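You operate a simulated robot arm through the tools that you are given. There is no shell and no other tool. Be economical: measure what you need, move in short steps, check, and stop when the job is done.

Carry out the task below with a simulated robot arm. There is one attempt and no reset: what you move stays moved.

## Task
Tilt the green fan's head down, plug it in and run it at speed 3.
Fine: tilt lever tight again before you plug in, switch at 0 while you do; switch last.

The check looks at the end state, three seconds after you hand in, the way a careful person would. Anything else that was tipped, shoved, dropped, spilled or broken makes it a failure.

## Robot
A 6-joint arm with a two-finger parallel gripper, fixed in place. Base frame: the origin is at the foot of the arm, x ahead of it, y to its left, z up. Readings come in m, rad, newtons and seconds.
With the tool pointing down near the work surface it reaches from about 0.1 to 0.72 m from the base axis. Its first joint turns from -2.897 to 2.897 rad. Payload 3.91 kg.
The tool frame sits at the grasp point between the pads (the TCP): z along the fingers, y along the line on which they close. The tips reach 0.03 m beyond it. Largest opening 0.11 m; finger width 0.02, thickness 0.01; the body of the gripper, 0.048 by 0.112 m, starts 0.055 m behind the TCP.
Orientation is that of the tool frame in the base frame, as a unit quaternion [w, x, y, z]. With the fingers straight down and closing along the base's y, the tool's x points along the base's -x, its y along +y and its z along -z.

## Interface
- The arm moves only by the tool step_arm. Its argument "steps" is a list of rows, each a list of 7 numbers: the shift along the base's x, y, z in units of 400 mm (1.0 is 400 mm), then the turn, a rotation vector about the base's x, y, z in units of 90 degrees (1.0 is 90 degrees), then the finger opening in m, from 0 to 0.11. In form: [[dx, dy, dz, wx, wy, wz, jaw], ...]. A call has 1 to 20 rows; each row is the pose to reach, as a shift and turn from the pose commanded when the call began. A call with a number of a shift or a turn outside -1 to 1 is refused whole. A row lasts 0.2 s, in which the tool goes at most 0.05 m and 0.15 rad; a call with a longer step from one row to the next is refused whole, and so is a gripper value outside its range. Where a pose cannot be reached the arm comes as near as it can. A force on the tool above 40 N (or 10 N above the force at the start of the call, whichever is more), or a blocked arm, ends the call early, and 0.2 s more pass. The fingers move at their own pace (about 0.045 m/s each) and stop on an object; they squeeze with about 36 N. The grip force told is the motor's: it shows also when the fingers shut on nothing. Time passes only in rows, and 0.2 s behind the last, so rows that repeat a pose let the fingers close. It gives the time, the measured TCP pose, the force on the tool (base axes), the opening and the grip force at its end, in the units of the frame above (readings bear some noise).
- Cameras (640 x 400 px; columns grow to the right, rows downward): "scene" is fixed at [0.0431, 0.6405, 1.6248]; the picture's right is [-0.95, -0.32, 0.00], its down [-0.17, 0.50, -0.85] and it looks along [0.27, -0.80, -0.53] (base axes); focal length 250 px, centre (320, 200). "wrist" rides on the gripper at [0.077, 0.007, -0.114] in the tool frame; the picture's right is [-0.09, 1.00, 0.00], its down [-0.80, -0.07, -0.59] and it looks along [-0.59, -0.05, 0.80] (tool axes); focal length 270 px, centre (320, 200). There is no depth. A picture from a camera that has moved, and an enlarged one, comes with that camera's place and axes in the base frame and with its lens. The place of the scene camera against the robot may be out by one fixed shift of up to 0.018 m in any direction.
- get_image(camera): a new picture of that camera. No time passes.
- move_column(by): slides the trunk up (or, below 0, down) by that many m; the arm rides with it, the base frame stays. It gives what a move gives, with no picture.
- zoom(camera, box): a new picture of the part [left, top, right, bottom] of that camera's present view, enlarged. No time passes.
- finish_job(): hands the job in; it is judged then, once.

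Go step by step. Nothing tells you positions but the pictures and the camera data: compare them with the known pose of the tool, close in by small moves and look again before you grip or let go. The budget is 120 turns and 64 pictures, counting those below and the enlarged ones. Unless the task says otherwise, let go and move clear before handing in, and close with one line.

The tools are called as a command line: name --pt "numbers of a row" for each row, then --argument value for the rest, lists and objects as JSON in quotes. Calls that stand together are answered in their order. step_arm: Moves the arm, as the interface text tells. Its arguments: {"type":"object","properties":{"steps":{"type":"array","items":{"type":"array","items":{"type":"number"}}}},"required":["steps"]} The other tools are called the same way: move_column (by) slides the trunk up or down; get_image (camera) takes a picture; zoom (camera, box) takes an enlarged picture of a part of a camera's view; finish_job () hands the job in.

At the start:

```text
clock: 0.0
eef_pos: [0.3053, -0.1734, 1.5343]
tcp_rot: [0.0, 0.0, 1.0, -0.001]
ft_force: [0.5, 0.0, 0.8]
width: 0.1101
gripper_force: 0.1
trunk travel left (down, up): [-0.575, 0.035]
```

scene: 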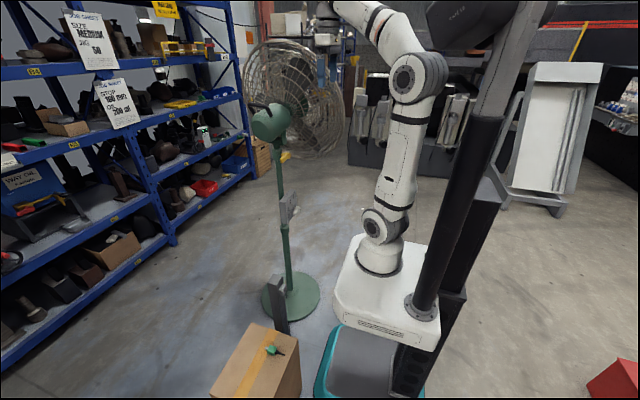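
wrist: 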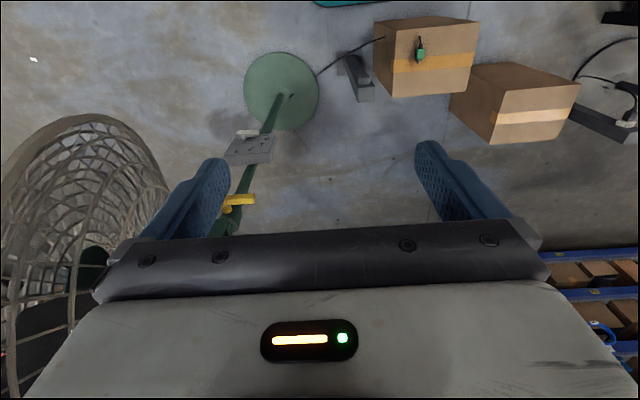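

I see a green pedestal fan with a yellow tilt lever, a grey switch box on its pole, and a green plug lying on a cardboard box. I'll look closer before moving.

zoom --camera "scene" --box '[230, 30, 360, 230]'

zoom --camera "scene" --box '[200, 240, 360, 400]'

zoom --camera "wrist" --box '[200, 0, 640, 240]'

```text
2.00 times, centred on (295, 130) of scene
camera zoom: at [0.0431, 0.6405, 1.6248], right [-0.95, -0.32, 0.0], down [-0.17, 0.5, -0.85], along [0.27, -0.8, -0.53], focal length 500 px, centre (370, 340)
```

zoom: 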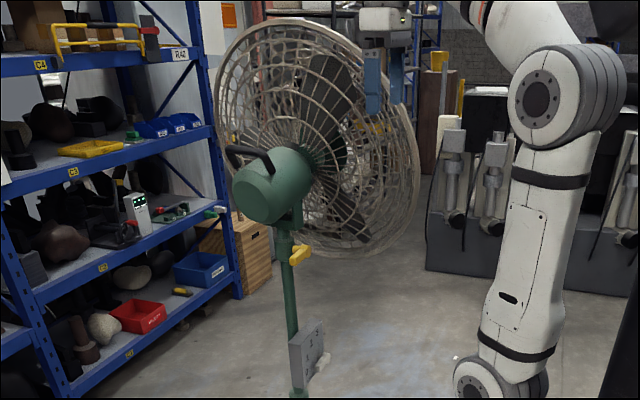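

```text
2.50 times, centred on (280, 320) of scene
camera zoom: at [0.0431, 0.6405, 1.6248], right [-0.95, -0.32, 0.0], down [-0.17, 0.5, -0.85], along [0.27, -0.8, -0.53], focal length 625 px, centre (420, -100)
```

zoom: 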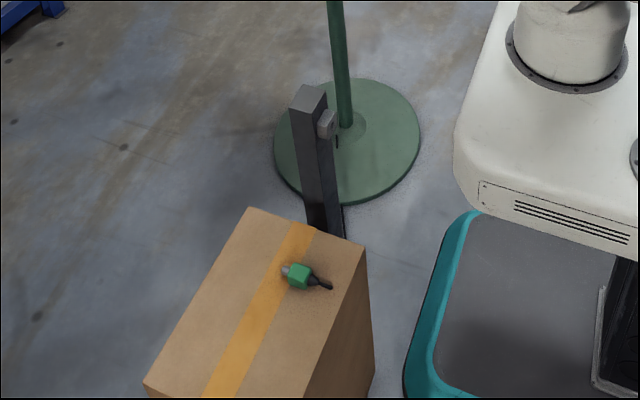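

```text
1.45 times, centred on (420, 120) of wrist
camera zoom: at [0.2288, -0.1666, 1.6492], right [0.09, 1.0, 0.0], down [0.8, -0.07, 0.59], along [0.59, -0.05, -0.8], focal length 393 px, centre (174, 316)
```

zoom: 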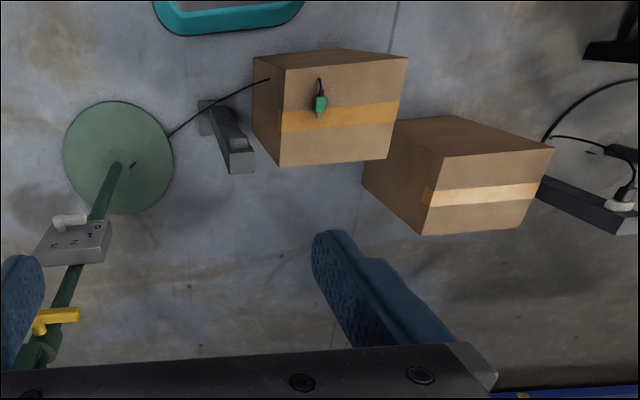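

The fan stands at about (0.63, -0.43) on the floor, with its lever near (0.57, -0.38, 1.165), the switch box near (0.59, -0.42, 0.85), and the plug near (0.41, 0.18, 0.54). The socket is near (0.455, -0.03, 0.67). I'll tilt the wrist and come closer to look at the lever.

step_arm --pt "0.017 -0.0375 -0.1125 0 -0.0625 0 0.11" --pt "0.034 -0.075 -0.225 0 -0.125 0 0.11" --pt "0.051 -0.1125 -0.3375 0 -0.1875 0 0.11" --pt "0.068 -0.15 -0.45 0 -0.25 0 0.11" --pt "0.085 -0.1875 -0.5625 0 -0.3125 0 0.11" --pt "0.102 -0.225 -0.675 0 -0.375 0 0.11" --pt "0.119 -0.2625 -0.7875 0 -0.4375 0 0.11" --pt "0.1375 -0.3 -0.9 0 -0.5 0 0.11"

get_image --camera "wrist"

```text
clock: 1.8
eef_pos: [0.362, -0.2967, 1.1739]
tcp_rot: [0.382, 0.001, 0.924, -0.001]
ft_force: [-0.5, -0.2, 0.2]
width: 0.11
gripper_force: 0.0
trunk travel left (down, up): [-0.575, 0.035]
```

```text
58 pictures are left
camera wrist: at [0.2262, -0.2889, 1.2009], right [0.06, 1.0, 0.06], down [0.15, -0.07, 0.99], along [0.99, -0.05, -0.15], focal length 270 px, centre (320, 200)
```

wrist: 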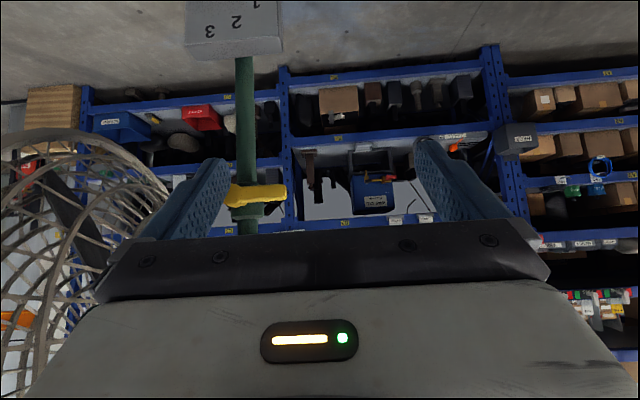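

zoom --camera "wrist" --box '[170, 0, 330, 250]'

zoom --camera "scene" --box '[240, 80, 320, 230]'

```text
1.60 times, centred on (250, 125) of wrist
camera zoom: at [0.2262, -0.2889, 1.2009], right [0.06, 1.0, 0.06], down [0.15, -0.07, 0.99], along [0.99, -0.05, -0.15], focal length 432 px, centre (432, 320)
```

zoom: 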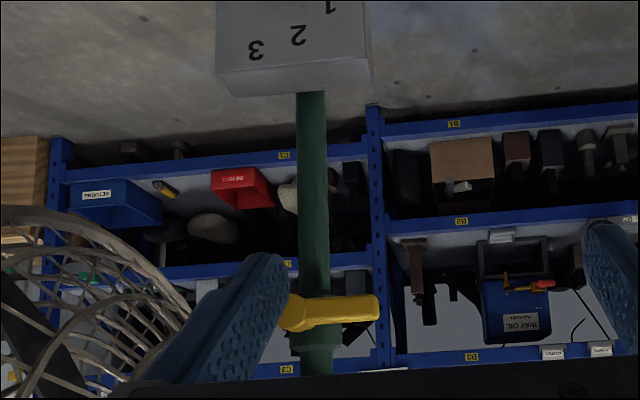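

```text
2.67 times, centred on (280, 155) of scene
camera zoom: at [0.0431, 0.6405, 1.6248], right [-0.95, -0.32, 0.0], down [-0.17, 0.5, -0.85], along [0.27, -0.8, -0.53], focal length 666 px, centre (427, 320)
```

zoom: 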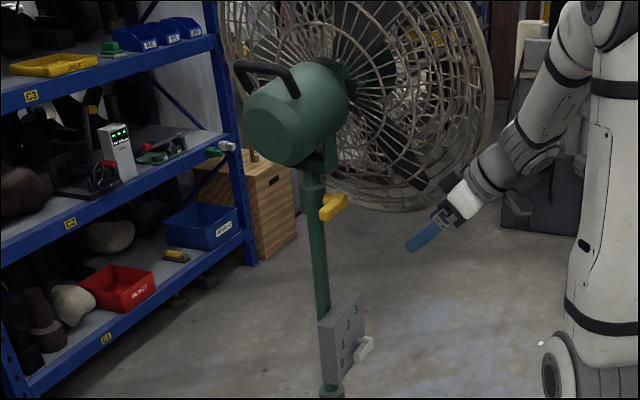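

The switch reads 0 at the bottom to 3 at the top, with its white handle at 0. The yellow lever points toward +y. I'll go a little closer and higher to see its joint.

step_arm --pt "0.05 0 0.06 0 0 0 0.11" --pt "0.1 0 0.12 0 0 0 0.11" --pt "0.15 0 0.165 0 0 0 0.11"

zoom --camera "wrist" --box '[160, 20, 400, 220]'

```text
clock: 2.6
eef_pos: [0.4211, -0.2931, 1.2408]
tcp_rot: [0.382, 0.0, 0.924, 0.0]
ft_force: [-0.9, -0.3, -1.0]
width: 0.1098
gripper_force: 0.1
trunk travel left (down, up): [-0.575, 0.035]
```

```text
2.00 times, centred on (280, 120) of wrist
camera zoom: at [0.2854, -0.2866, 1.2677], right [0.06, 1.0, 0.06], down [0.15, -0.07, 0.99], along [0.99, -0.05, -0.15], focal length 541 px, centre (400, 360)
```

zoom: 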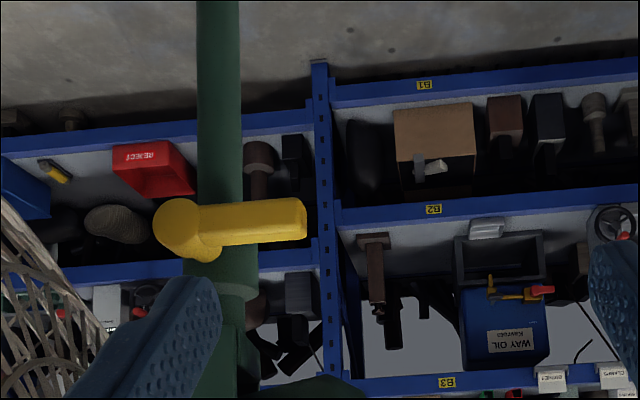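

get_image --camera "wrist"

zoom --camera "scene" --box '[230, 20, 390, 180]'

```text
54 pictures are left
camera wrist: at [0.2854, -0.2866, 1.2677], right [0.06, 1.0, 0.06], down [0.15, -0.07, 0.99], along [0.99, -0.05, -0.15], focal length 270 px, centre (320, 200)
```

wrist: 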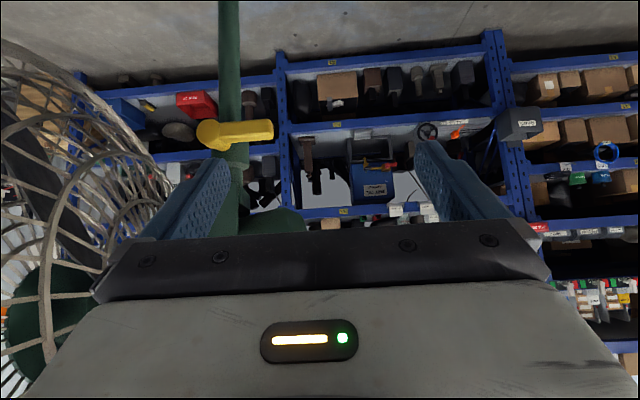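

```text
2.50 times, centred on (310, 100) of scene
camera zoom: at [0.0431, 0.6405, 1.6248], right [-0.95, -0.32, 0.0], down [-0.17, 0.5, -0.85], along [0.27, -0.8, -0.53], focal length 625 px, centre (345, 450)
```

zoom: 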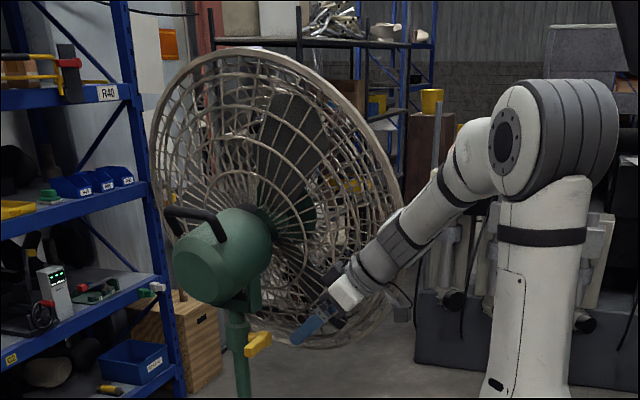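

The grille plane is well behind at y≈-0.6, and the motor sits at x≈0.58–0.72. I'll close the fingers and level the tool so its tip is in front of and above the lever's free end, then check.

step_arm --pt "0.04 -0.035 -0.0215 0 -0.067 0 0.08" --pt "0.08 -0.07 -0.043 0 -0.134 0 0.06" --pt "0.12 -0.105 -0.0645 0 -0.2 0 0.04" --pt "0.16 -0.14 -0.086 0 -0.267 0 0.02" --pt "0.1975 -0.1725 -0.1075 0 -0.333 0 0" --pt "0.1975 -0.1725 -0.1075 0 -0.333 0 0" --pt "0.1975 -0.1725 -0.1075 0 -0.333 0 0"

get_image --camera "wrist"

zoom --camera "scene" --box '[240, 80, 340, 180]'

```text
clock: 4.2
eef_pos: [0.4999, -0.3634, 1.1977]
tcp_rot: [0.609, 0.0, 0.793, 0.0]
ft_force: [0.0, -0.8, 0.5]
width: 0.0
gripper_force: 27.1
trunk travel left (down, up): [-0.575, 0.035]
```

```text
52 pictures are left
camera wrist: at [0.3694, -0.3556, 1.1532], right [0.02, 1.0, 0.08], down [-0.37, -0.07, 0.93], along [0.93, -0.05, 0.36], focal length 270 px, centre (320, 200)
```

wrist: 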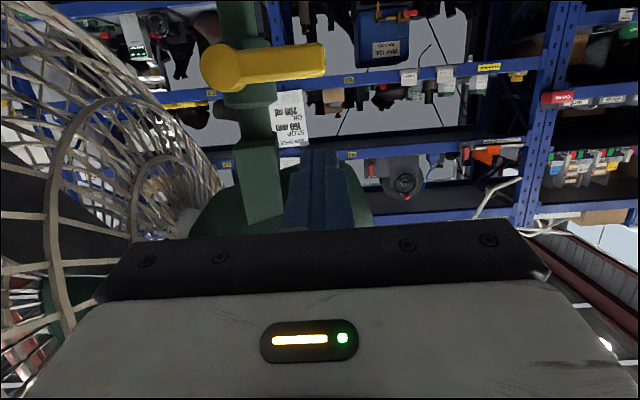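

```text
4.00 times, centred on (290, 130) of scene
camera zoom: at [0.0431, 0.6405, 1.6248], right [-0.95, -0.32, 0.0], down [-0.17, 0.5, -0.85], along [0.27, -0.8, -0.53], focal length 999 px, centre (440, 480)
```

zoom: 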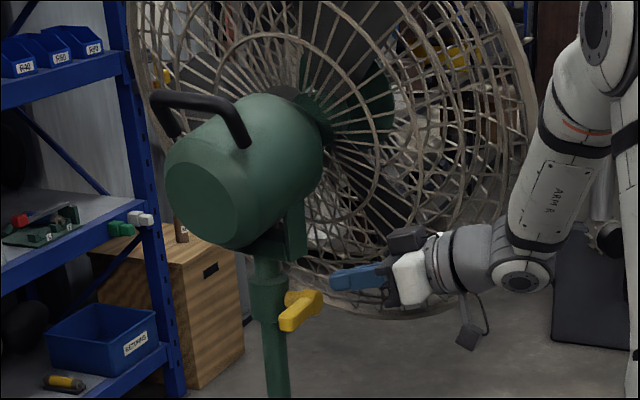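

The lever's free end is at about (0.585, -0.356, 1.13) and its hub at y≈-0.43. I'll move the fingertip in over the lever and press its end down in the counter-clockwise (loosening) direction.

step_arm --pt "0.085 -0.005 -0.02 0 0 0 0" --pt "0.17 -0.01 -0.03 0 0 0 0" --pt "0.17 -0.01 -0.055 0 0 0 0" --pt "0.17 -0.01 -0.08 0 0 0 0" --pt "0.17 -0.01 -0.105 0 0 0 0" --pt "0.17 -0.01 -0.13 0 0 0 0"

get_image --camera "wrist"

```text
clock: 5.7
eef_pos: [0.5699, -0.3683, 1.1571]
tcp_rot: [0.617, -0.003, 0.787, -0.004]
ft_force: [-0.8, 0.9, 14.2]
width: 0.0
gripper_force: 35.8
trunk travel left (down, up): [-0.575, 0.035]
stopped in row 6: the force on the tool passed its limit (the readings are from after the stop); the commanded pose is now the measured one
```

```text
50 pictures are left
camera wrist: at [0.4397, -0.3616, 1.1097], right [0.02, 1.0, 0.07], down [-0.39, -0.06, 0.92], along [0.92, -0.05, 0.38], focal length 270 px, centre (320, 200)
```

wrist: 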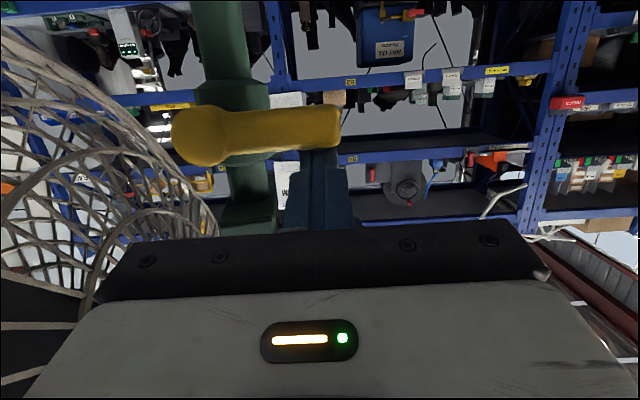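

Downward it's firm and doesn't turn, so loosening must be upward. I'll back out, go beneath the lever, and push up.

step_arm --pt "0 0 0.02 0 0 0 0" --pt "-0.1 0 0.02 0 0 0 0" --pt "-0.175 0 0.0 0 0 0 0" --pt "-0.175 0 -0.1 0 0 0 0" --pt "-0.175 0 -0.19 0 0 0 0" --pt "-0.1 0 -0.19 0 0 0 0" --pt "0 0 -0.19 0 0 0 0" --pt "0 0 -0.15 0 0 0 0" --pt "0 0 -0.125 0 0 0 0" --pt "0 0 -0.1 0 0 0 0" --pt "0 0 -0.075 0 0 0 0" --pt "0 0 -0.05 0 0 0 0" --pt "0 0 -0.025 0 0 0 0"

get_image --camera "wrist"

```text
clock: 8.5
eef_pos: [0.5693, -0.3674, 1.1432]
tcp_rot: [0.614, -0.004, 0.789, -0.002]
ft_force: [-0.8, 1.3, 0.0]
width: 0.0
gripper_force: 36.1
trunk travel left (down, up): [-0.575, 0.035]
```

```text
49 pictures are left
camera wrist: at [0.4395, -0.3614, 1.0973], right [0.02, 1.0, 0.08], down [-0.38, -0.06, 0.92], along [0.92, -0.05, 0.38], focal length 270 px, centre (320, 200)
```

wrist: 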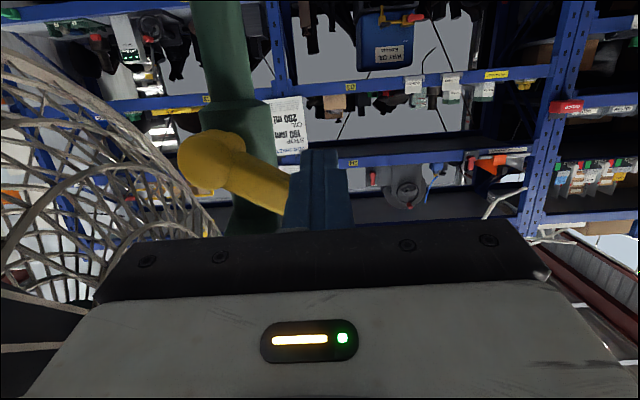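

The lever is turning upward. I'll continue along its arc.

step_arm --pt "0 0.002 0.03 0 0 0 0" --pt "0 -0.01 0.055 0 0 0 0" --pt "0 -0.03 0.08 0 0 0 0" --pt "0 -0.06 0.105 0 0 0 0"

get_image --camera "wrist"

zoom --camera "scene" --box '[230, 20, 390, 180]'

```text
clock: 9.5
eef_pos: [0.5703, -0.392, 1.1844]
tcp_rot: [0.615, -0.002, 0.788, -0.002]
ft_force: [0.1, 0.1, -0.4]
width: 0.0
gripper_force: 35.7
trunk travel left (down, up): [-0.575, 0.035]
```

```text
48 pictures are left
camera wrist: at [0.44, -0.3855, 1.1388], right [0.02, 1.0, 0.08], down [-0.38, -0.06, 0.92], along [0.92, -0.05, 0.38], focal length 270 px, centre (320, 200)
```

wrist: 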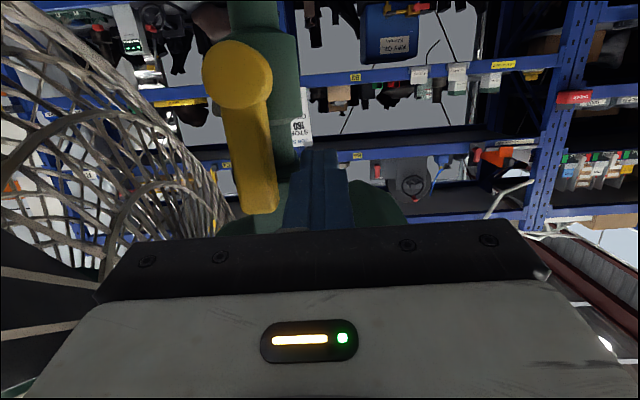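

```text
2.50 times, centred on (310, 100) of scene
camera zoom: at [0.0431, 0.6405, 1.6248], right [-0.95, -0.32, 0.0], down [-0.17, 0.5, -0.85], along [0.27, -0.8, -0.53], focal length 625 px, centre (345, 450)
```

zoom: 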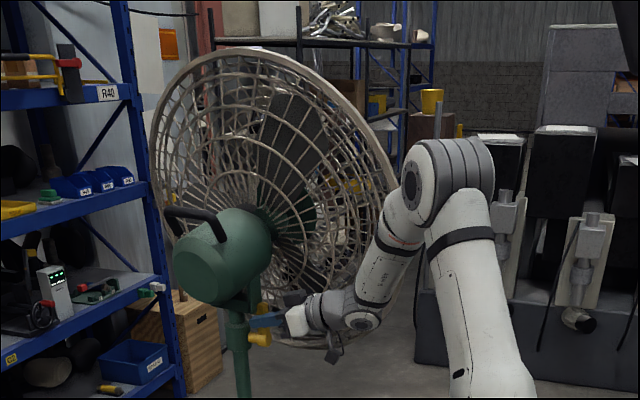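

The lever is vertical, so the clamp is loose, and the head hasn't moved yet. I'll back out, yaw the tool, and go under the rear of the motor to lift it, which tips the front down.

step_arm --pt "-0.1 0.02 0 0 0 0 0" --pt "-0.175 0.06 0 0 0 0 0" --pt "-0.175 0.1 0 0 0 -0.085 0" --pt "-0.175 0.12 0 0 0 -0.17 0" --pt "-0.175 0.14 0 0 0 -0.255 0" --pt "-0.1 0.15 0 0 0 -0.333 0" --pt "0 0.154 0.01 0 0 -0.333 0" --pt "0.09 0.154 0.015 0 0 -0.333 0" --pt "0.179 0.154 0.015 0 0 -0.333 0"

get_image --camera "wrist"

zoom --camera "scene" --box '[230, 60, 350, 180]'

```text
clock: 11.5
eef_pos: [0.6077, -0.3751, 1.1908]
tcp_rot: [0.593, 0.166, 0.771, -0.162]
ft_force: [0.1, 0.2, 0.3]
width: 0.0
gripper_force: 35.9
out of reach, approached as far as the arm can: row 6, 7, 8, 9
trunk travel left (down, up): [-0.575, 0.035]
```

```text
46 pictures are left
camera wrist: at [0.4943, -0.3126, 1.1439], right [0.47, 0.88, 0.03], down [-0.35, 0.15, 0.92], along [0.81, -0.44, 0.38], focal length 270 px, centre (320, 200)
```

wrist: 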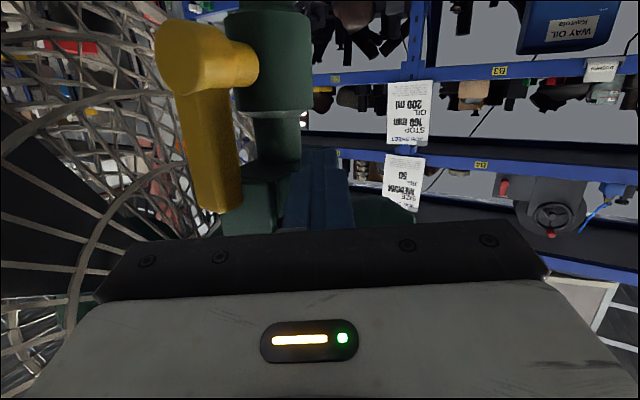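

```text
3.33 times, centred on (290, 120) of scene
camera zoom: at [0.0431, 0.6405, 1.6248], right [-0.95, -0.32, 0.0], down [-0.17, 0.5, -0.85], along [0.27, -0.8, -0.53], focal length 833 px, centre (420, 467)
```

zoom: 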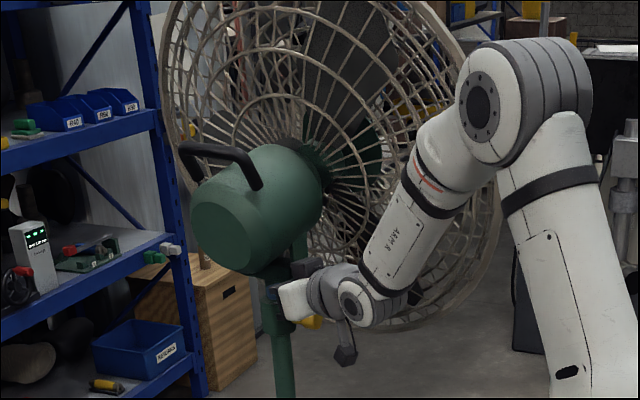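

The arm's wrist limits it here, so I'll back off and lower the trunk so the forearm is less steep.

step_arm --pt "-0.1 0.06 0 0 0 0 0" --pt "-0.2 0.12 0 0 0 0 0" --pt "-0.3 0.18 0 0 0 0 0" --pt "-0.4 0.22 0 0 0 0 0"

move_column --by -0.25

```text
clock: 12.5
eef_pos: [0.4451, -0.2862, 1.1915]
tcp_rot: [0.594, 0.167, 0.771, -0.16]
ft_force: [-0.1, 0.9, 0.2]
width: 0.0
gripper_force: 36.5
out of reach, approached as far as the arm can: row 3
trunk travel left (down, up): [-0.575, 0.035]
```

```text
clock: 15.1
eef_pos: [0.448, -0.2873, 0.9406]
tcp_rot: [0.592, 0.167, 0.772, -0.16]
ft_force: [-0.2, 0.5, 0.2]
width: 0.0002
gripper_force: 36.3
trunk travel left (down, up): [-0.325, 0.285]
```

step_arm --pt "0 0 0.11 0 0 0 0" --pt "0 0 0.22 0 0 0 0" --pt "0 0 0.33 0 0 0 0" --pt "0.0 0 0.44 0 0 0 0" --pt "0.05 0 0.55 0 0 0 0" --pt "0.12 -0.02 0.62 0 0 0 0" --pt "0.22 -0.04 0.62 0 0 0 0" --pt "0.32 -0.07 0.62 0 0 0 0" --pt "0.4 -0.1 0.62 0 0 0 0" --pt "0.485 -0.11 0.62 0 0 0 0"

get_image --camera "wrist"

zoom --camera "scene" --box '[230, 60, 350, 180]'

```text
clock: 17.3
eef_pos: [0.6424, -0.3319, 1.1887]
tcp_rot: [0.592, 0.166, 0.772, -0.159]
ft_force: [1.1, -0.4, 0.0]
width: 0.0
gripper_force: 35.8
trunk travel left (down, up): [-0.325, 0.285]
```

```text
44 pictures are left
camera wrist: at [0.5279, -0.2698, 1.1419], right [0.47, 0.88, 0.04], down [-0.35, 0.15, 0.93], along [0.81, -0.44, 0.38], focal length 270 px, centre (320, 200)
```

wrist: 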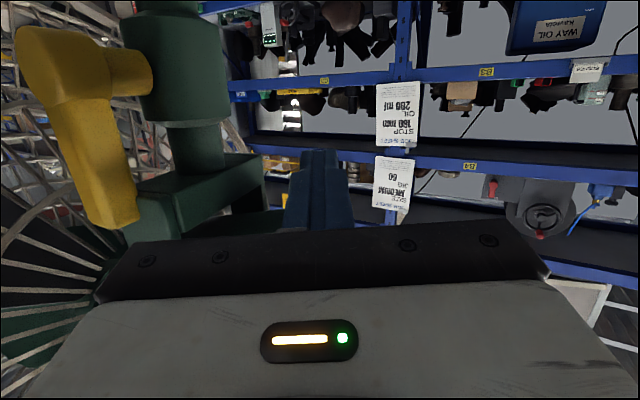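

```text
3.33 times, centred on (290, 120) of scene
camera zoom: at [0.0431, 0.6405, 1.6248], right [-0.95, -0.32, 0.0], down [-0.17, 0.5, -0.85], along [0.27, -0.8, -0.53], focal length 833 px, centre (420, 467)
```

zoom: 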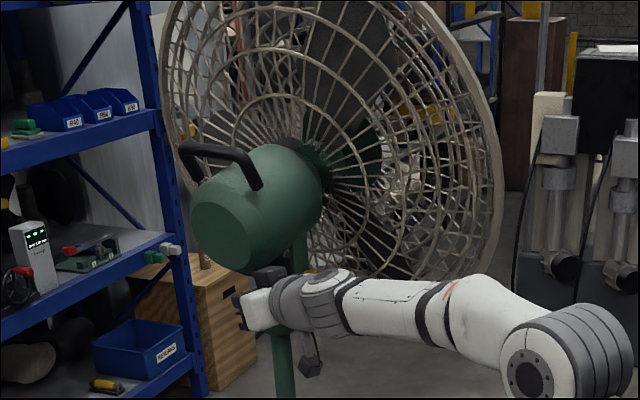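

I can reach now, and the fingertip is under the motor's rear. Raising slowly.

step_arm --pt "0 0 0.03 0 0 0 0" --pt "0 0 0.06 0 0 0 0" --pt "0 0 0.085 0 0 0 0" --pt "0 0 0.11 0 0 0 0" --pt "0 0 0.13 0 0 0 0" --pt "0 0 0.15 0 0 0 0" --pt "0 0 0.17 0 0 0 0"

zoom --camera "scene" --box '[230, 20, 390, 180]'

```text
clock: 18.6
eef_pos: [0.6437, -0.3267, 1.2441]
tcp_rot: [0.591, 0.163, 0.774, -0.157]
ft_force: [-0.9, 12.3, -0.6]
width: 0.0001
gripper_force: 36.5
out of reach, approached as far as the arm can: row 1
trunk travel left (down, up): [-0.325, 0.285]
stopped in row 6: the force on the tool passed its limit (the readings are from after the stop); the commanded pose is now the measured one
```

```text
2.50 times, centred on (310, 100) of scene
camera zoom: at [0.0431, 0.6405, 1.6248], right [-0.95, -0.32, 0.0], down [-0.17, 0.5, -0.85], along [0.27, -0.8, -0.53], focal length 625 px, centre (345, 450)
```

zoom: 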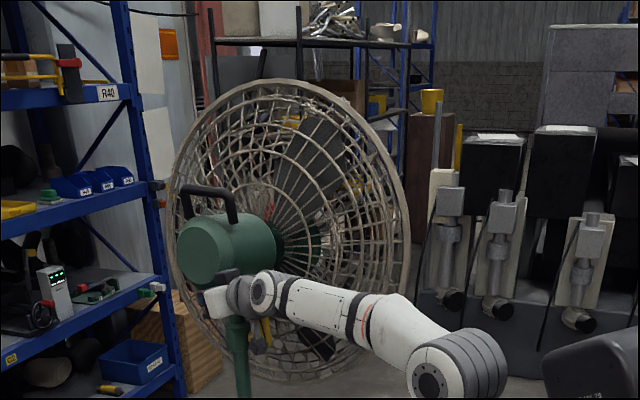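

The head has swung to about 10° below level. I'll check with the wrist view whether it is at its stop.

get_image --camera "wrist"

zoom --camera "scene" --box '[250, 80, 330, 160]'

```text
41 pictures are left
camera wrist: at [0.5287, -0.2639, 1.1981], right [0.46, 0.89, 0.04], down [-0.35, 0.14, 0.93], along [0.82, -0.44, 0.37], focal length 270 px, centre (320, 200)
```

wrist: 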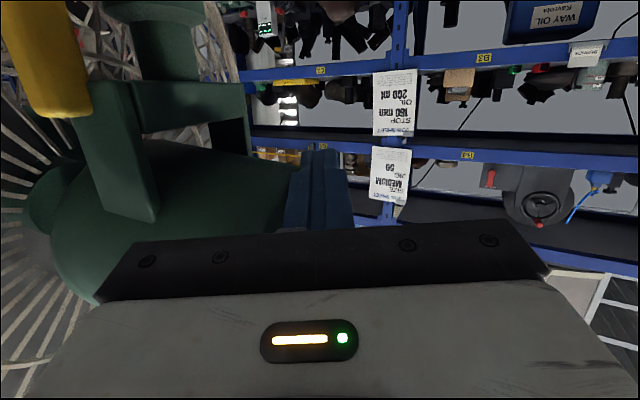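

```text
5.00 times, centred on (290, 120) of scene
camera zoom: at [0.0431, 0.6405, 1.6248], right [-0.95, -0.32, 0.0], down [-0.17, 0.5, -0.85], along [0.27, -0.8, -0.53], focal length 1249 px, centre (470, 600)
```

zoom: 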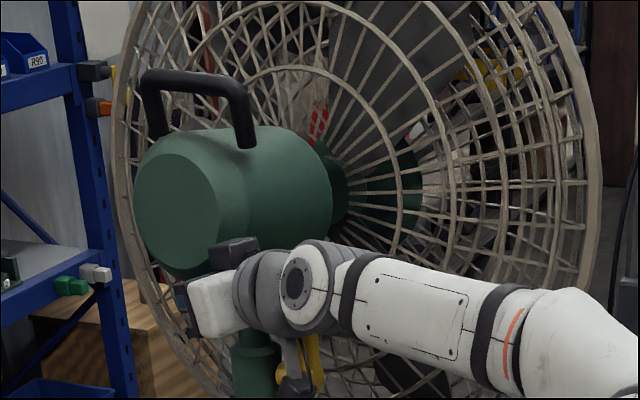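

step_arm --pt "0 0 -0.04 0 0 0 0" --pt "0 -0.03 -0.07 0 0 0 0" --pt "0 -0.07 -0.07 0 0 0 0" --pt "0 -0.07 -0.045 0 0 0 0" --pt "0 -0.07 -0.025 0 0 0 0" --pt "0 -0.07 -0.005 0 0 0 0" --pt "0 -0.07 0.015 0 0 0 0" --pt "0 -0.07 0.035 0 0 0 0" --pt "0 -0.07 0.055 0 0 0 0"

zoom --camera "scene" --box '[230, 20, 390, 180]'

```text
clock: 20.4
eef_pos: [0.6433, -0.3565, 1.2478]
tcp_rot: [0.587, 0.164, 0.778, -0.152]
ft_force: [-2.0, 4.3, -4.0]
width: 0.0
gripper_force: 36.2
trunk travel left (down, up): [-0.325, 0.285]
stopped in row 8: the force on the tool passed its limit (the readings are from after the stop); the commanded pose is now the measured one
```

```text
2.50 times, centred on (310, 100) of scene
camera zoom: at [0.0431, 0.6405, 1.6248], right [-0.95, -0.32, 0.0], down [-0.17, 0.5, -0.85], along [0.27, -0.8, -0.53], focal length 625 px, centre (345, 450)
```

zoom: 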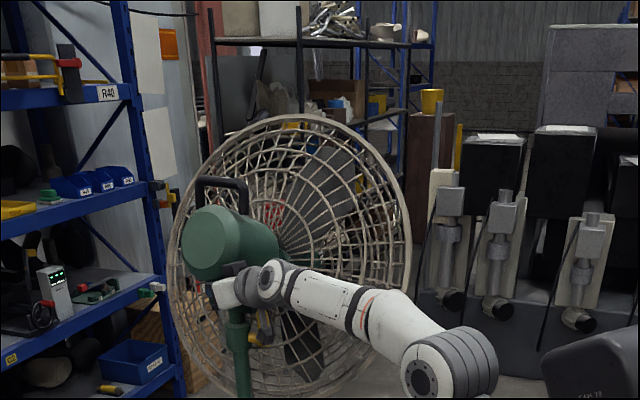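

The head is now clearly well down. I'll withdraw and check the side view.

step_arm --pt "0 0 -0.05 0 0 0 0" --pt "0 0.03 -0.12 0 0 0 0" --pt "-0.1 0.09 -0.13 0 0 0 0" --pt "-0.2 0.15 -0.13 0 0 0 0" --pt "-0.3 0.2 -0.13 0 0 0 0" --pt "-0.4 0.22 -0.13 0 0 0 0"

get_image --camera "wrist"

zoom --camera "scene" --box '[230, 20, 390, 180]'

```text
clock: 21.8
eef_pos: [0.4834, -0.2676, 1.1955]
tcp_rot: [0.587, 0.166, 0.777, -0.154]
ft_force: [0.3, -0.6, -0.5]
width: 0.0001
gripper_force: 36.4
trunk travel left (down, up): [-0.325, 0.285]
```

```text
38 pictures are left
camera wrist: at [0.3681, -0.2059, 1.152], right [0.46, 0.89, 0.04], down [-0.34, 0.13, 0.93], along [0.82, -0.44, 0.36], focal length 270 px, centre (320, 200)
```

wrist: 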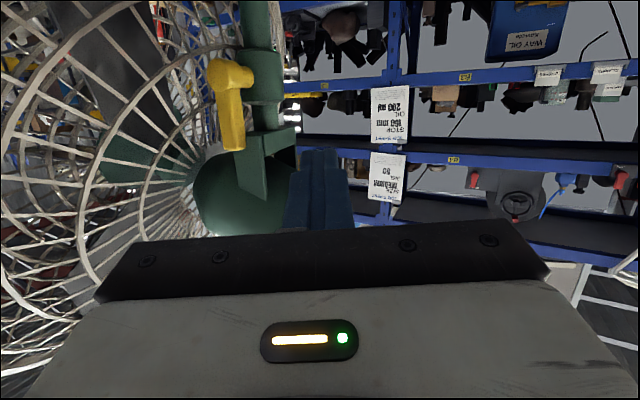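

```text
2.50 times, centred on (310, 100) of scene
camera zoom: at [0.0431, 0.6405, 1.6248], right [-0.95, -0.32, 0.0], down [-0.17, 0.5, -0.85], along [0.27, -0.8, -0.53], focal length 625 px, centre (345, 450)
```

zoom: 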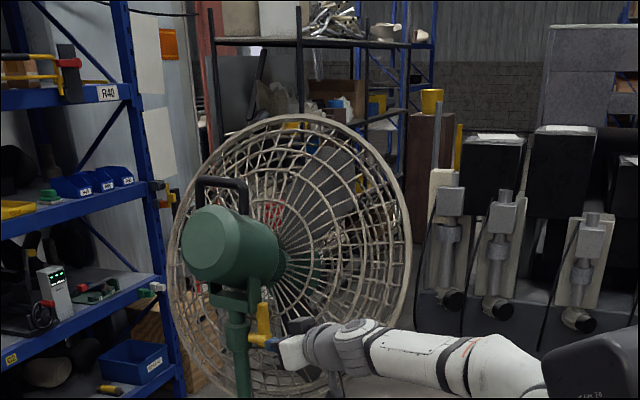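

The head is about 20° down and holds. Now I'll square up the tool in front of the lever with jaws part-open to see clearance for turning it back.

step_arm --pt "-0.02 0 0 0 0 0.08 0.02" --pt "-0.03 -0.06 0 0 0 0.16 0.03" --pt "-0.03 -0.14 0 0 0 0.24 0.05" --pt "-0.03 -0.22 0 0 0 0.3 0.06" --pt "-0.03 -0.3 0 0 0 0.3 0.06"

get_image --camera "wrist"

```text
clock: 23.0
eef_pos: [0.4711, -0.3906, 1.1959]
tcp_rot: [0.606, -0.021, 0.795, -0.012]
ft_force: [0.0, 0.2, -0.1]
width: 0.0602
gripper_force: 0.1
trunk travel left (down, up): [-0.325, 0.285]
```

```text
36 pictures are left
camera wrist: at [0.3408, -0.3875, 1.1527], right [0.0, 1.0, 0.04], down [-0.36, -0.04, 0.93], along [0.93, -0.02, 0.36], focal length 270 px, centre (320, 200)
```

wrist: 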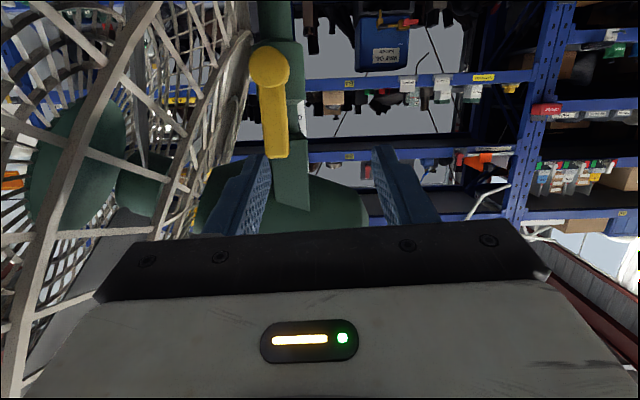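

The cage is close on the -y side, so I'll yaw the tool slightly to keep its body away. Then I'll slide the narrow-open jaws over the upright lever's end.

step_arm --pt "0 -0.02 0 0 0 -0.07 0.045" --pt "0.04 -0.045 0 0 0 -0.133 0.042" --pt "0.0723 -0.0585 0 0 0 -0.133 0.042" --pt "0.1 -0.064 0 0 0 -0.133 0.042"

get_image --camera "wrist"

zoom --camera "scene" --box '[260, 100, 340, 180]'

```text
clock: 24.0
eef_pos: [0.5124, -0.4152, 1.1957]
tcp_rot: [0.603, 0.062, 0.792, -0.076]
ft_force: [-0.8, -0.3, 0.6]
width: 0.0421
gripper_force: 0.0
trunk travel left (down, up): [-0.325, 0.285]
```

```text
35 pictures are left
camera wrist: at [0.3844, -0.3849, 1.1528], right [0.21, 0.98, 0.04], down [-0.36, 0.04, 0.93], along [0.91, -0.21, 0.36], focal length 270 px, centre (320, 200)
```

wrist: 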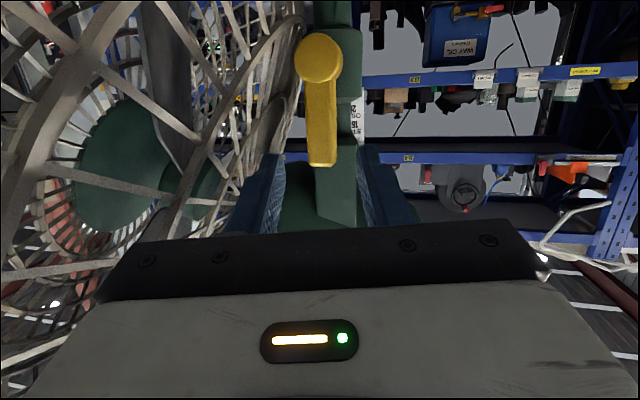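

```text
5.00 times, centred on (300, 140) of scene
camera zoom: at [0.0431, 0.6405, 1.6248], right [-0.95, -0.32, 0.0], down [-0.17, 0.5, -0.85], along [0.27, -0.8, -0.53], focal length 1249 px, centre (420, 500)
```

zoom: 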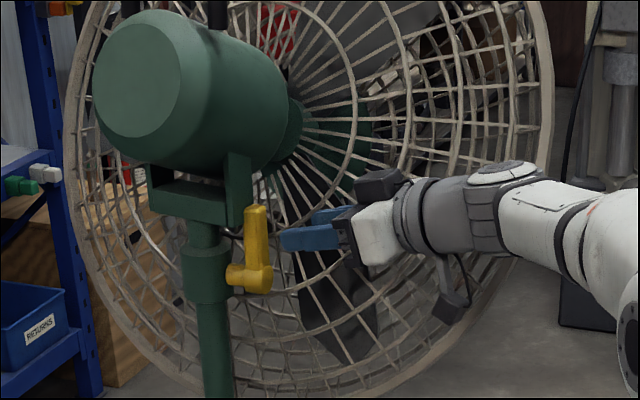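

Aligned with the lever. Advancing over it.

step_arm --pt "0.035 -0.008 0 0 0 0 0.042" --pt "0.07 -0.015 0 0 0 0 0.042" --pt "0.1 -0.021 -0.005 0 0 0 0.042" --pt "0.13 -0.028 -0.008 0 0 0 0.042"

get_image --camera "wrist"

```text
clock: 25.0
eef_pos: [0.5642, -0.4251, 1.1929]
tcp_rot: [0.601, 0.062, 0.793, -0.076]
ft_force: [-0.3, 1.0, 0.1]
width: 0.042
gripper_force: 0.0
trunk travel left (down, up): [-0.325, 0.285]
```

```text
33 pictures are left
camera wrist: at [0.4369, -0.3957, 1.1491], right [0.21, 0.98, 0.04], down [-0.36, 0.04, 0.93], along [0.91, -0.21, 0.36], focal length 270 px, centre (320, 200)
```

wrist: 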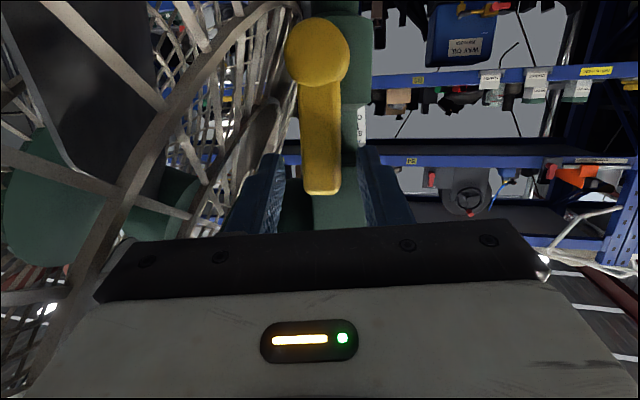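

The lever is between the fingers. I'll sweep it back along its arc to the horizontal position and press it home.

step_arm --pt "0 0.038 0.008 0 0 0 0.042" --pt "0 0.076 0.01 0 0 0 0.042" --pt "0 0.113 -0.002 0 0 0 0.042" --pt "0 0.1475 -0.019 0 0 0 0.042" --pt "0 0.175 -0.048 0 0 0 0.042" --pt "0 0.195 -0.08 0 0 0 0.042" --pt "0 0.198 -0.1 0 0 0 0.042" --pt "0 0.198 -0.12 0 0 0 0.042" --pt "0 0.198 -0.14 0 0 0 0.042"

get_image --camera "wrist"

zoom --camera "scene" --box '[230, 20, 390, 180]'

```text
clock: 26.9
eef_pos: [0.5628, -0.345, 1.1574]
tcp_rot: [0.61, 0.059, 0.786, -0.079]
ft_force: [-2.4, -0.5, 10.9]
width: 0.0429
gripper_force: 0.9
trunk travel left (down, up): [-0.325, 0.285]
stopped in row 9: the force on the tool passed its limit (the readings are from after the stop); the commanded pose is now the measured one
```

```text
32 pictures are left
camera wrist: at [0.4367, -0.3162, 1.1097], right [0.21, 0.98, 0.03], down [-0.38, 0.05, 0.92], along [0.9, -0.21, 0.38], focal length 270 px, centre (320, 200)
```

wrist: 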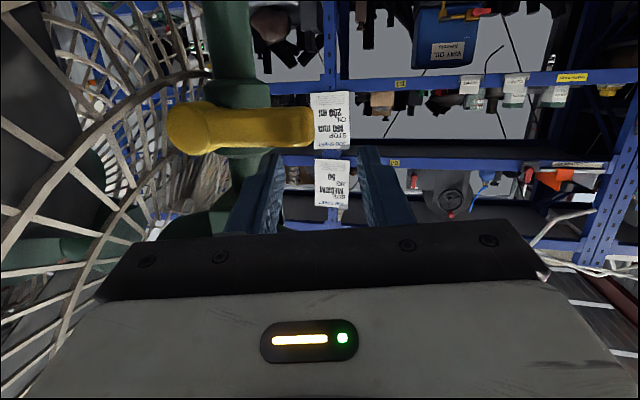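

```text
2.50 times, centred on (310, 100) of scene
camera zoom: at [0.0431, 0.6405, 1.6248], right [-0.95, -0.32, 0.0], down [-0.17, 0.5, -0.85], along [0.27, -0.8, -0.53], focal length 625 px, centre (345, 450)
```

zoom: 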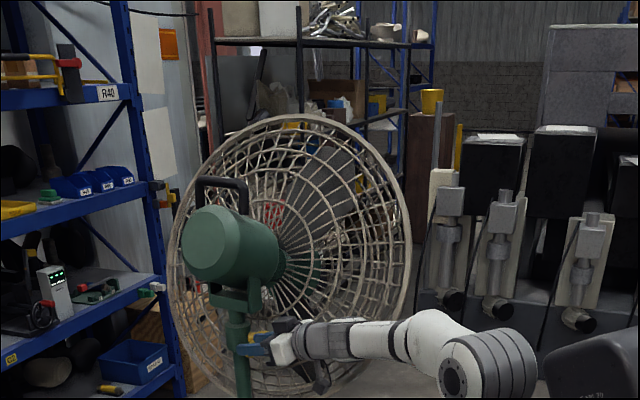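

The lever is tight again and the head stays down. Withdrawing and turning the tool downward to look at the plug and socket.

step_arm --pt "0 0 0.025 0 0 0 0.05" --pt "-0.09 0.03 0.03 0 0 0 0.06" --pt "-0.19 0.08 0.03 0 0 0 0.07" --pt "-0.29 0.14 0.03 0 0 0 0.08" --pt "-0.35 0.2 0.03 0.0109 0.0838 0.0081 0.09" --pt "-0.4 0.26 0.03 0.0218 0.1676 0.0162 0.1" --pt "-0.42 0.33 0.03 0.0327 0.2514 0.0243 0.11" --pt "-0.44 0.4 0.03 0.0436 0.3352 0.0324 0.11" --pt "-0.46 0.48 0.03 0.0545 0.419 0.0405 0.11" --pt "-0.48 0.56 0.03 0.0654 0.5028 0.0486 0.11" --pt "-0.5 0.64 0.03 0.0763 0.5866 0.0567 0.11" --pt "-0.52 0.72 0.03 0.0872 0.6704 0.0648 0.11" --pt "-0.54 0.8 0.0 0.0981 0.7542 0.0729 0.11" --pt "-0.56 0.88 -0.05 0.109 0.838 0.081 0.11"

get_image --camera "wrist"

```text
clock: 29.9
eef_pos: [0.3409, 0.0062, 1.1325]
tcp_rot: [-0.004, 0.001, 1.0, 0.0]
ft_force: [0.6, -0.5, 0.5]
width: 0.1099
gripper_force: 0.0
trunk travel left (down, up): [-0.325, 0.285]
```

```text
30 pictures are left
camera wrist: at [0.2644, 0.0138, 1.2483], right [0.09, 1.0, 0.0], down [0.81, -0.07, 0.59], along [0.58, -0.05, -0.81], focal length 270 px, centre (320, 200)
```

wrist: 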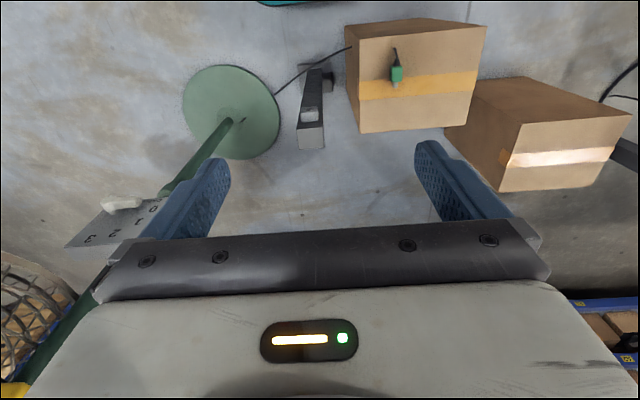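

move_column --by -0.25

get_image --camera "wrist"

zoom --camera "wrist" --box '[240, 0, 480, 150]'

```text
clock: 32.5
eef_pos: [0.3407, 0.0062, 0.8847]
tcp_rot: [-0.003, 0.001, 1.0, 0.0]
ft_force: [-0.7, 0.1, 0.6]
width: 0.11
gripper_force: 0.0
trunk travel left (down, up): [-0.075, 0.535]
```

```text
29 pictures are left
camera wrist: at [0.2641, 0.0134, 0.9983], right [0.09, 1.0, 0.0], down [0.81, -0.07, 0.59], along [0.59, -0.05, -0.81], focal length 270 px, centre (320, 200)
```

wrist: 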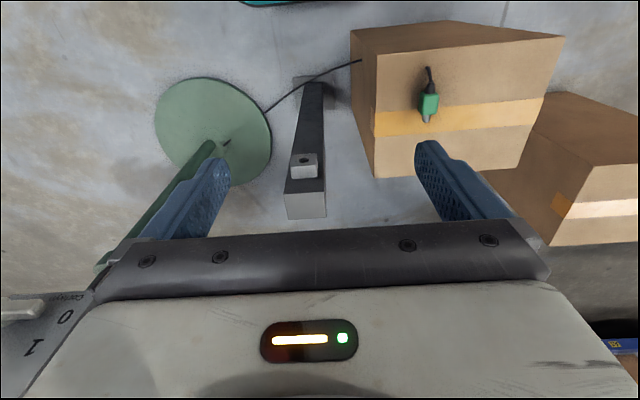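

```text
2.67 times, centred on (360, 75) of wrist
camera zoom: at [0.2641, 0.0134, 0.9983], right [0.09, 1.0, 0.0], down [0.81, -0.07, 0.59], along [0.59, -0.05, -0.81], focal length 721 px, centre (213, 533)
```

zoom: 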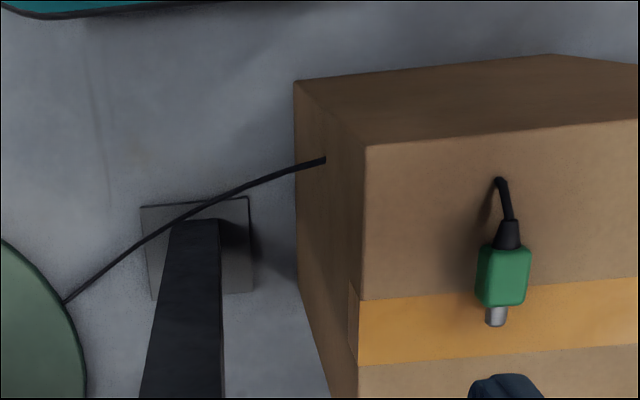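

The plug lies along +x at about (0.412, 0.183, 0.54), and the socket hole faces -x near the post's top. I'll move above the plug.

step_arm --pt "0.022 0.055 -0.07 0 0 0 0.11" --pt "0.044 0.11 -0.14 0 0 0 0.11" --pt "0.066 0.165 -0.21 0 0 0 0.11" --pt "0.088 0.22 -0.28 0 0 0 0.1" --pt "0.11 0.275 -0.35 0 0 0 0.09" --pt "0.132 0.33 -0.42 0 0 0 0.09" --pt "0.154 0.385 -0.5 0 0 0 0.09" --pt "0.176 0.442 -0.575 0 0 0 0.09"

get_image --camera "wrist"

```text
clock: 34.3
eef_pos: [0.4104, 0.1822, 0.6535]
tcp_rot: [-0.003, 0.001, 1.0, 0.0]
ft_force: [0.2, -0.4, -0.1]
width: 0.09
gripper_force: 0.1
trunk travel left (down, up): [-0.075, 0.535]
```

```text
27 pictures are left
camera wrist: at [0.3343, 0.1896, 0.7684], right [0.09, 1.0, 0.0], down [0.81, -0.07, 0.59], along [0.59, -0.05, -0.81], focal length 270 px, centre (320, 200)
```

wrist: 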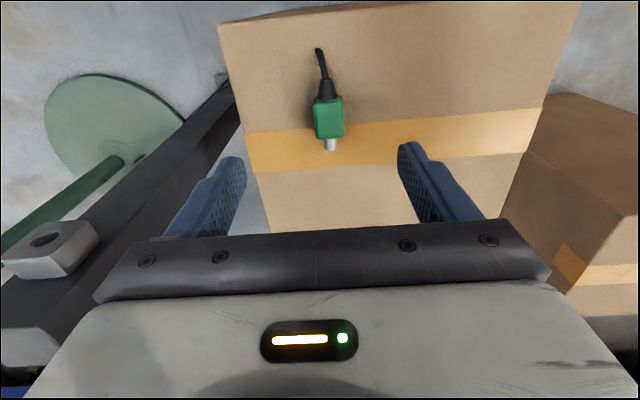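

zoom --camera "wrist" --box '[0, 190, 160, 390]'

zoom --camera "scene" --box '[260, 260, 310, 310]'

```text
2.00 times, centred on (80, 290) of wrist
camera zoom: at [0.3343, 0.1896, 0.7684], right [0.09, 1.0, 0.0], down [0.81, -0.07, 0.59], along [0.59, -0.05, -0.81], focal length 541 px, centre (800, 20)
```

zoom: 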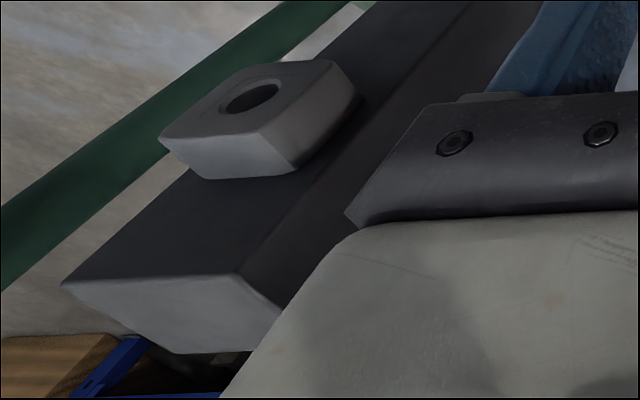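

```text
8.00 times, centred on (285, 285) of scene
camera zoom: at [0.0431, 0.6405, 1.6248], right [-0.95, -0.32, 0.0], down [-0.17, 0.5, -0.85], along [0.27, -0.8, -0.53], focal length 1999 px, centre (600, -480)
```

zoom: 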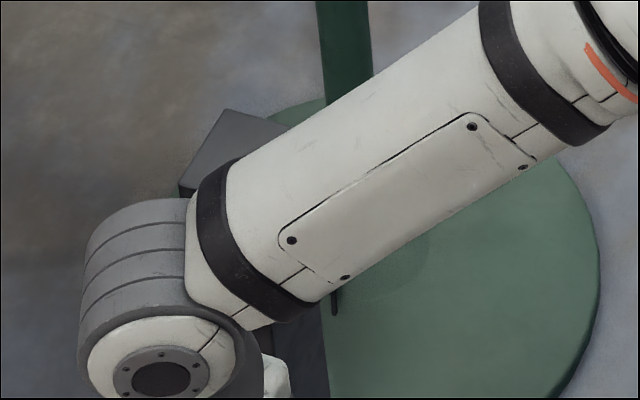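

The hole is at about (0.458, -0.028, 0.622), facing -x. Descending to grasp the plug.

step_arm --pt "0.003 0.004 -0.06 0 0 0 0.09" --pt "0.006 0.008 -0.12 0 0 0 0.08" --pt "0.008 0.008 -0.18 0 0 0 0.07" --pt "0.008 0.008 -0.22 0 0 0 0.07" --pt "0.008 0.008 -0.244 0 0 0 0.07"

get_image --camera "wrist"

```text
clock: 35.5
eef_pos: [0.4141, 0.1872, 0.5557]
tcp_rot: [-0.004, 0.0, 1.0, 0.001]
ft_force: [0.8, 1.0, -0.2]
width: 0.0699
gripper_force: 0.1
trunk travel left (down, up): [-0.075, 0.535]
```

```text
24 pictures are left
camera wrist: at [0.338, 0.1936, 0.6709], right [0.09, 1.0, 0.0], down [0.8, -0.07, 0.59], along [0.59, -0.05, -0.81], focal length 270 px, centre (320, 200)
```

wrist: 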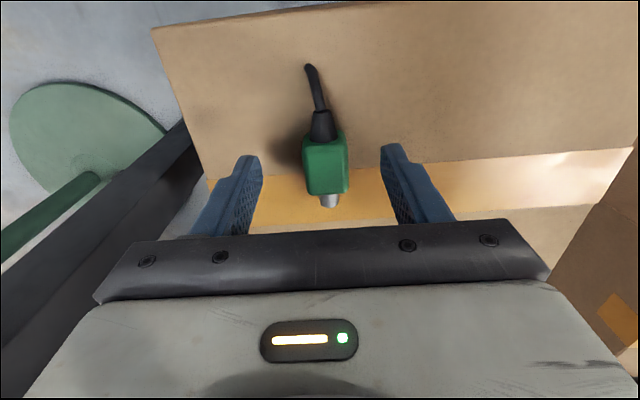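

step_arm --pt "0 0.002 -0.008 0 0 0 0.06" --pt "0 0.002 -0.015 0 0 0 0.05" --pt "0 0.002 -0.015 0 0 0 0.03" --pt "0 0.002 -0.015 0 0 0 0.01" --pt "0 0.002 -0.015 0 0 0 0.01" --pt "0 0.002 -0.015 0 0 0 0.01"

get_image --camera "wrist"

```text
clock: 36.9
eef_pos: [0.4136, 0.1879, 0.5495]
tcp_rot: [-0.004, 0.001, 1.0, 0.0]
ft_force: [0.6, 0.4, 0.3]
width: 0.0266
gripper_force: 35.7
trunk travel left (down, up): [-0.075, 0.535]
```

```text
23 pictures are left
camera wrist: at [0.3379, 0.1944, 0.6646], right [0.09, 1.0, 0.0], down [0.81, -0.07, 0.59], along [0.59, -0.05, -0.81], focal length 270 px, centre (320, 200)
```

wrist: 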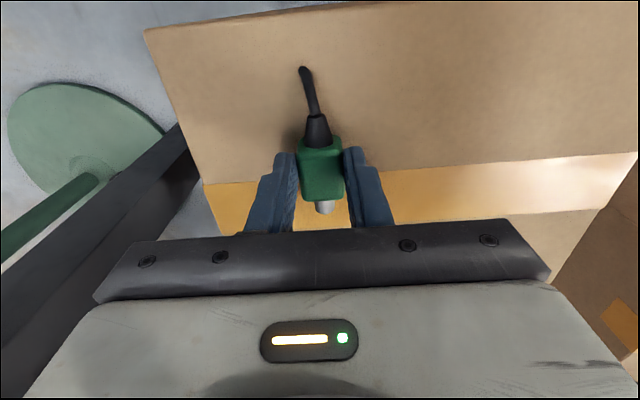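

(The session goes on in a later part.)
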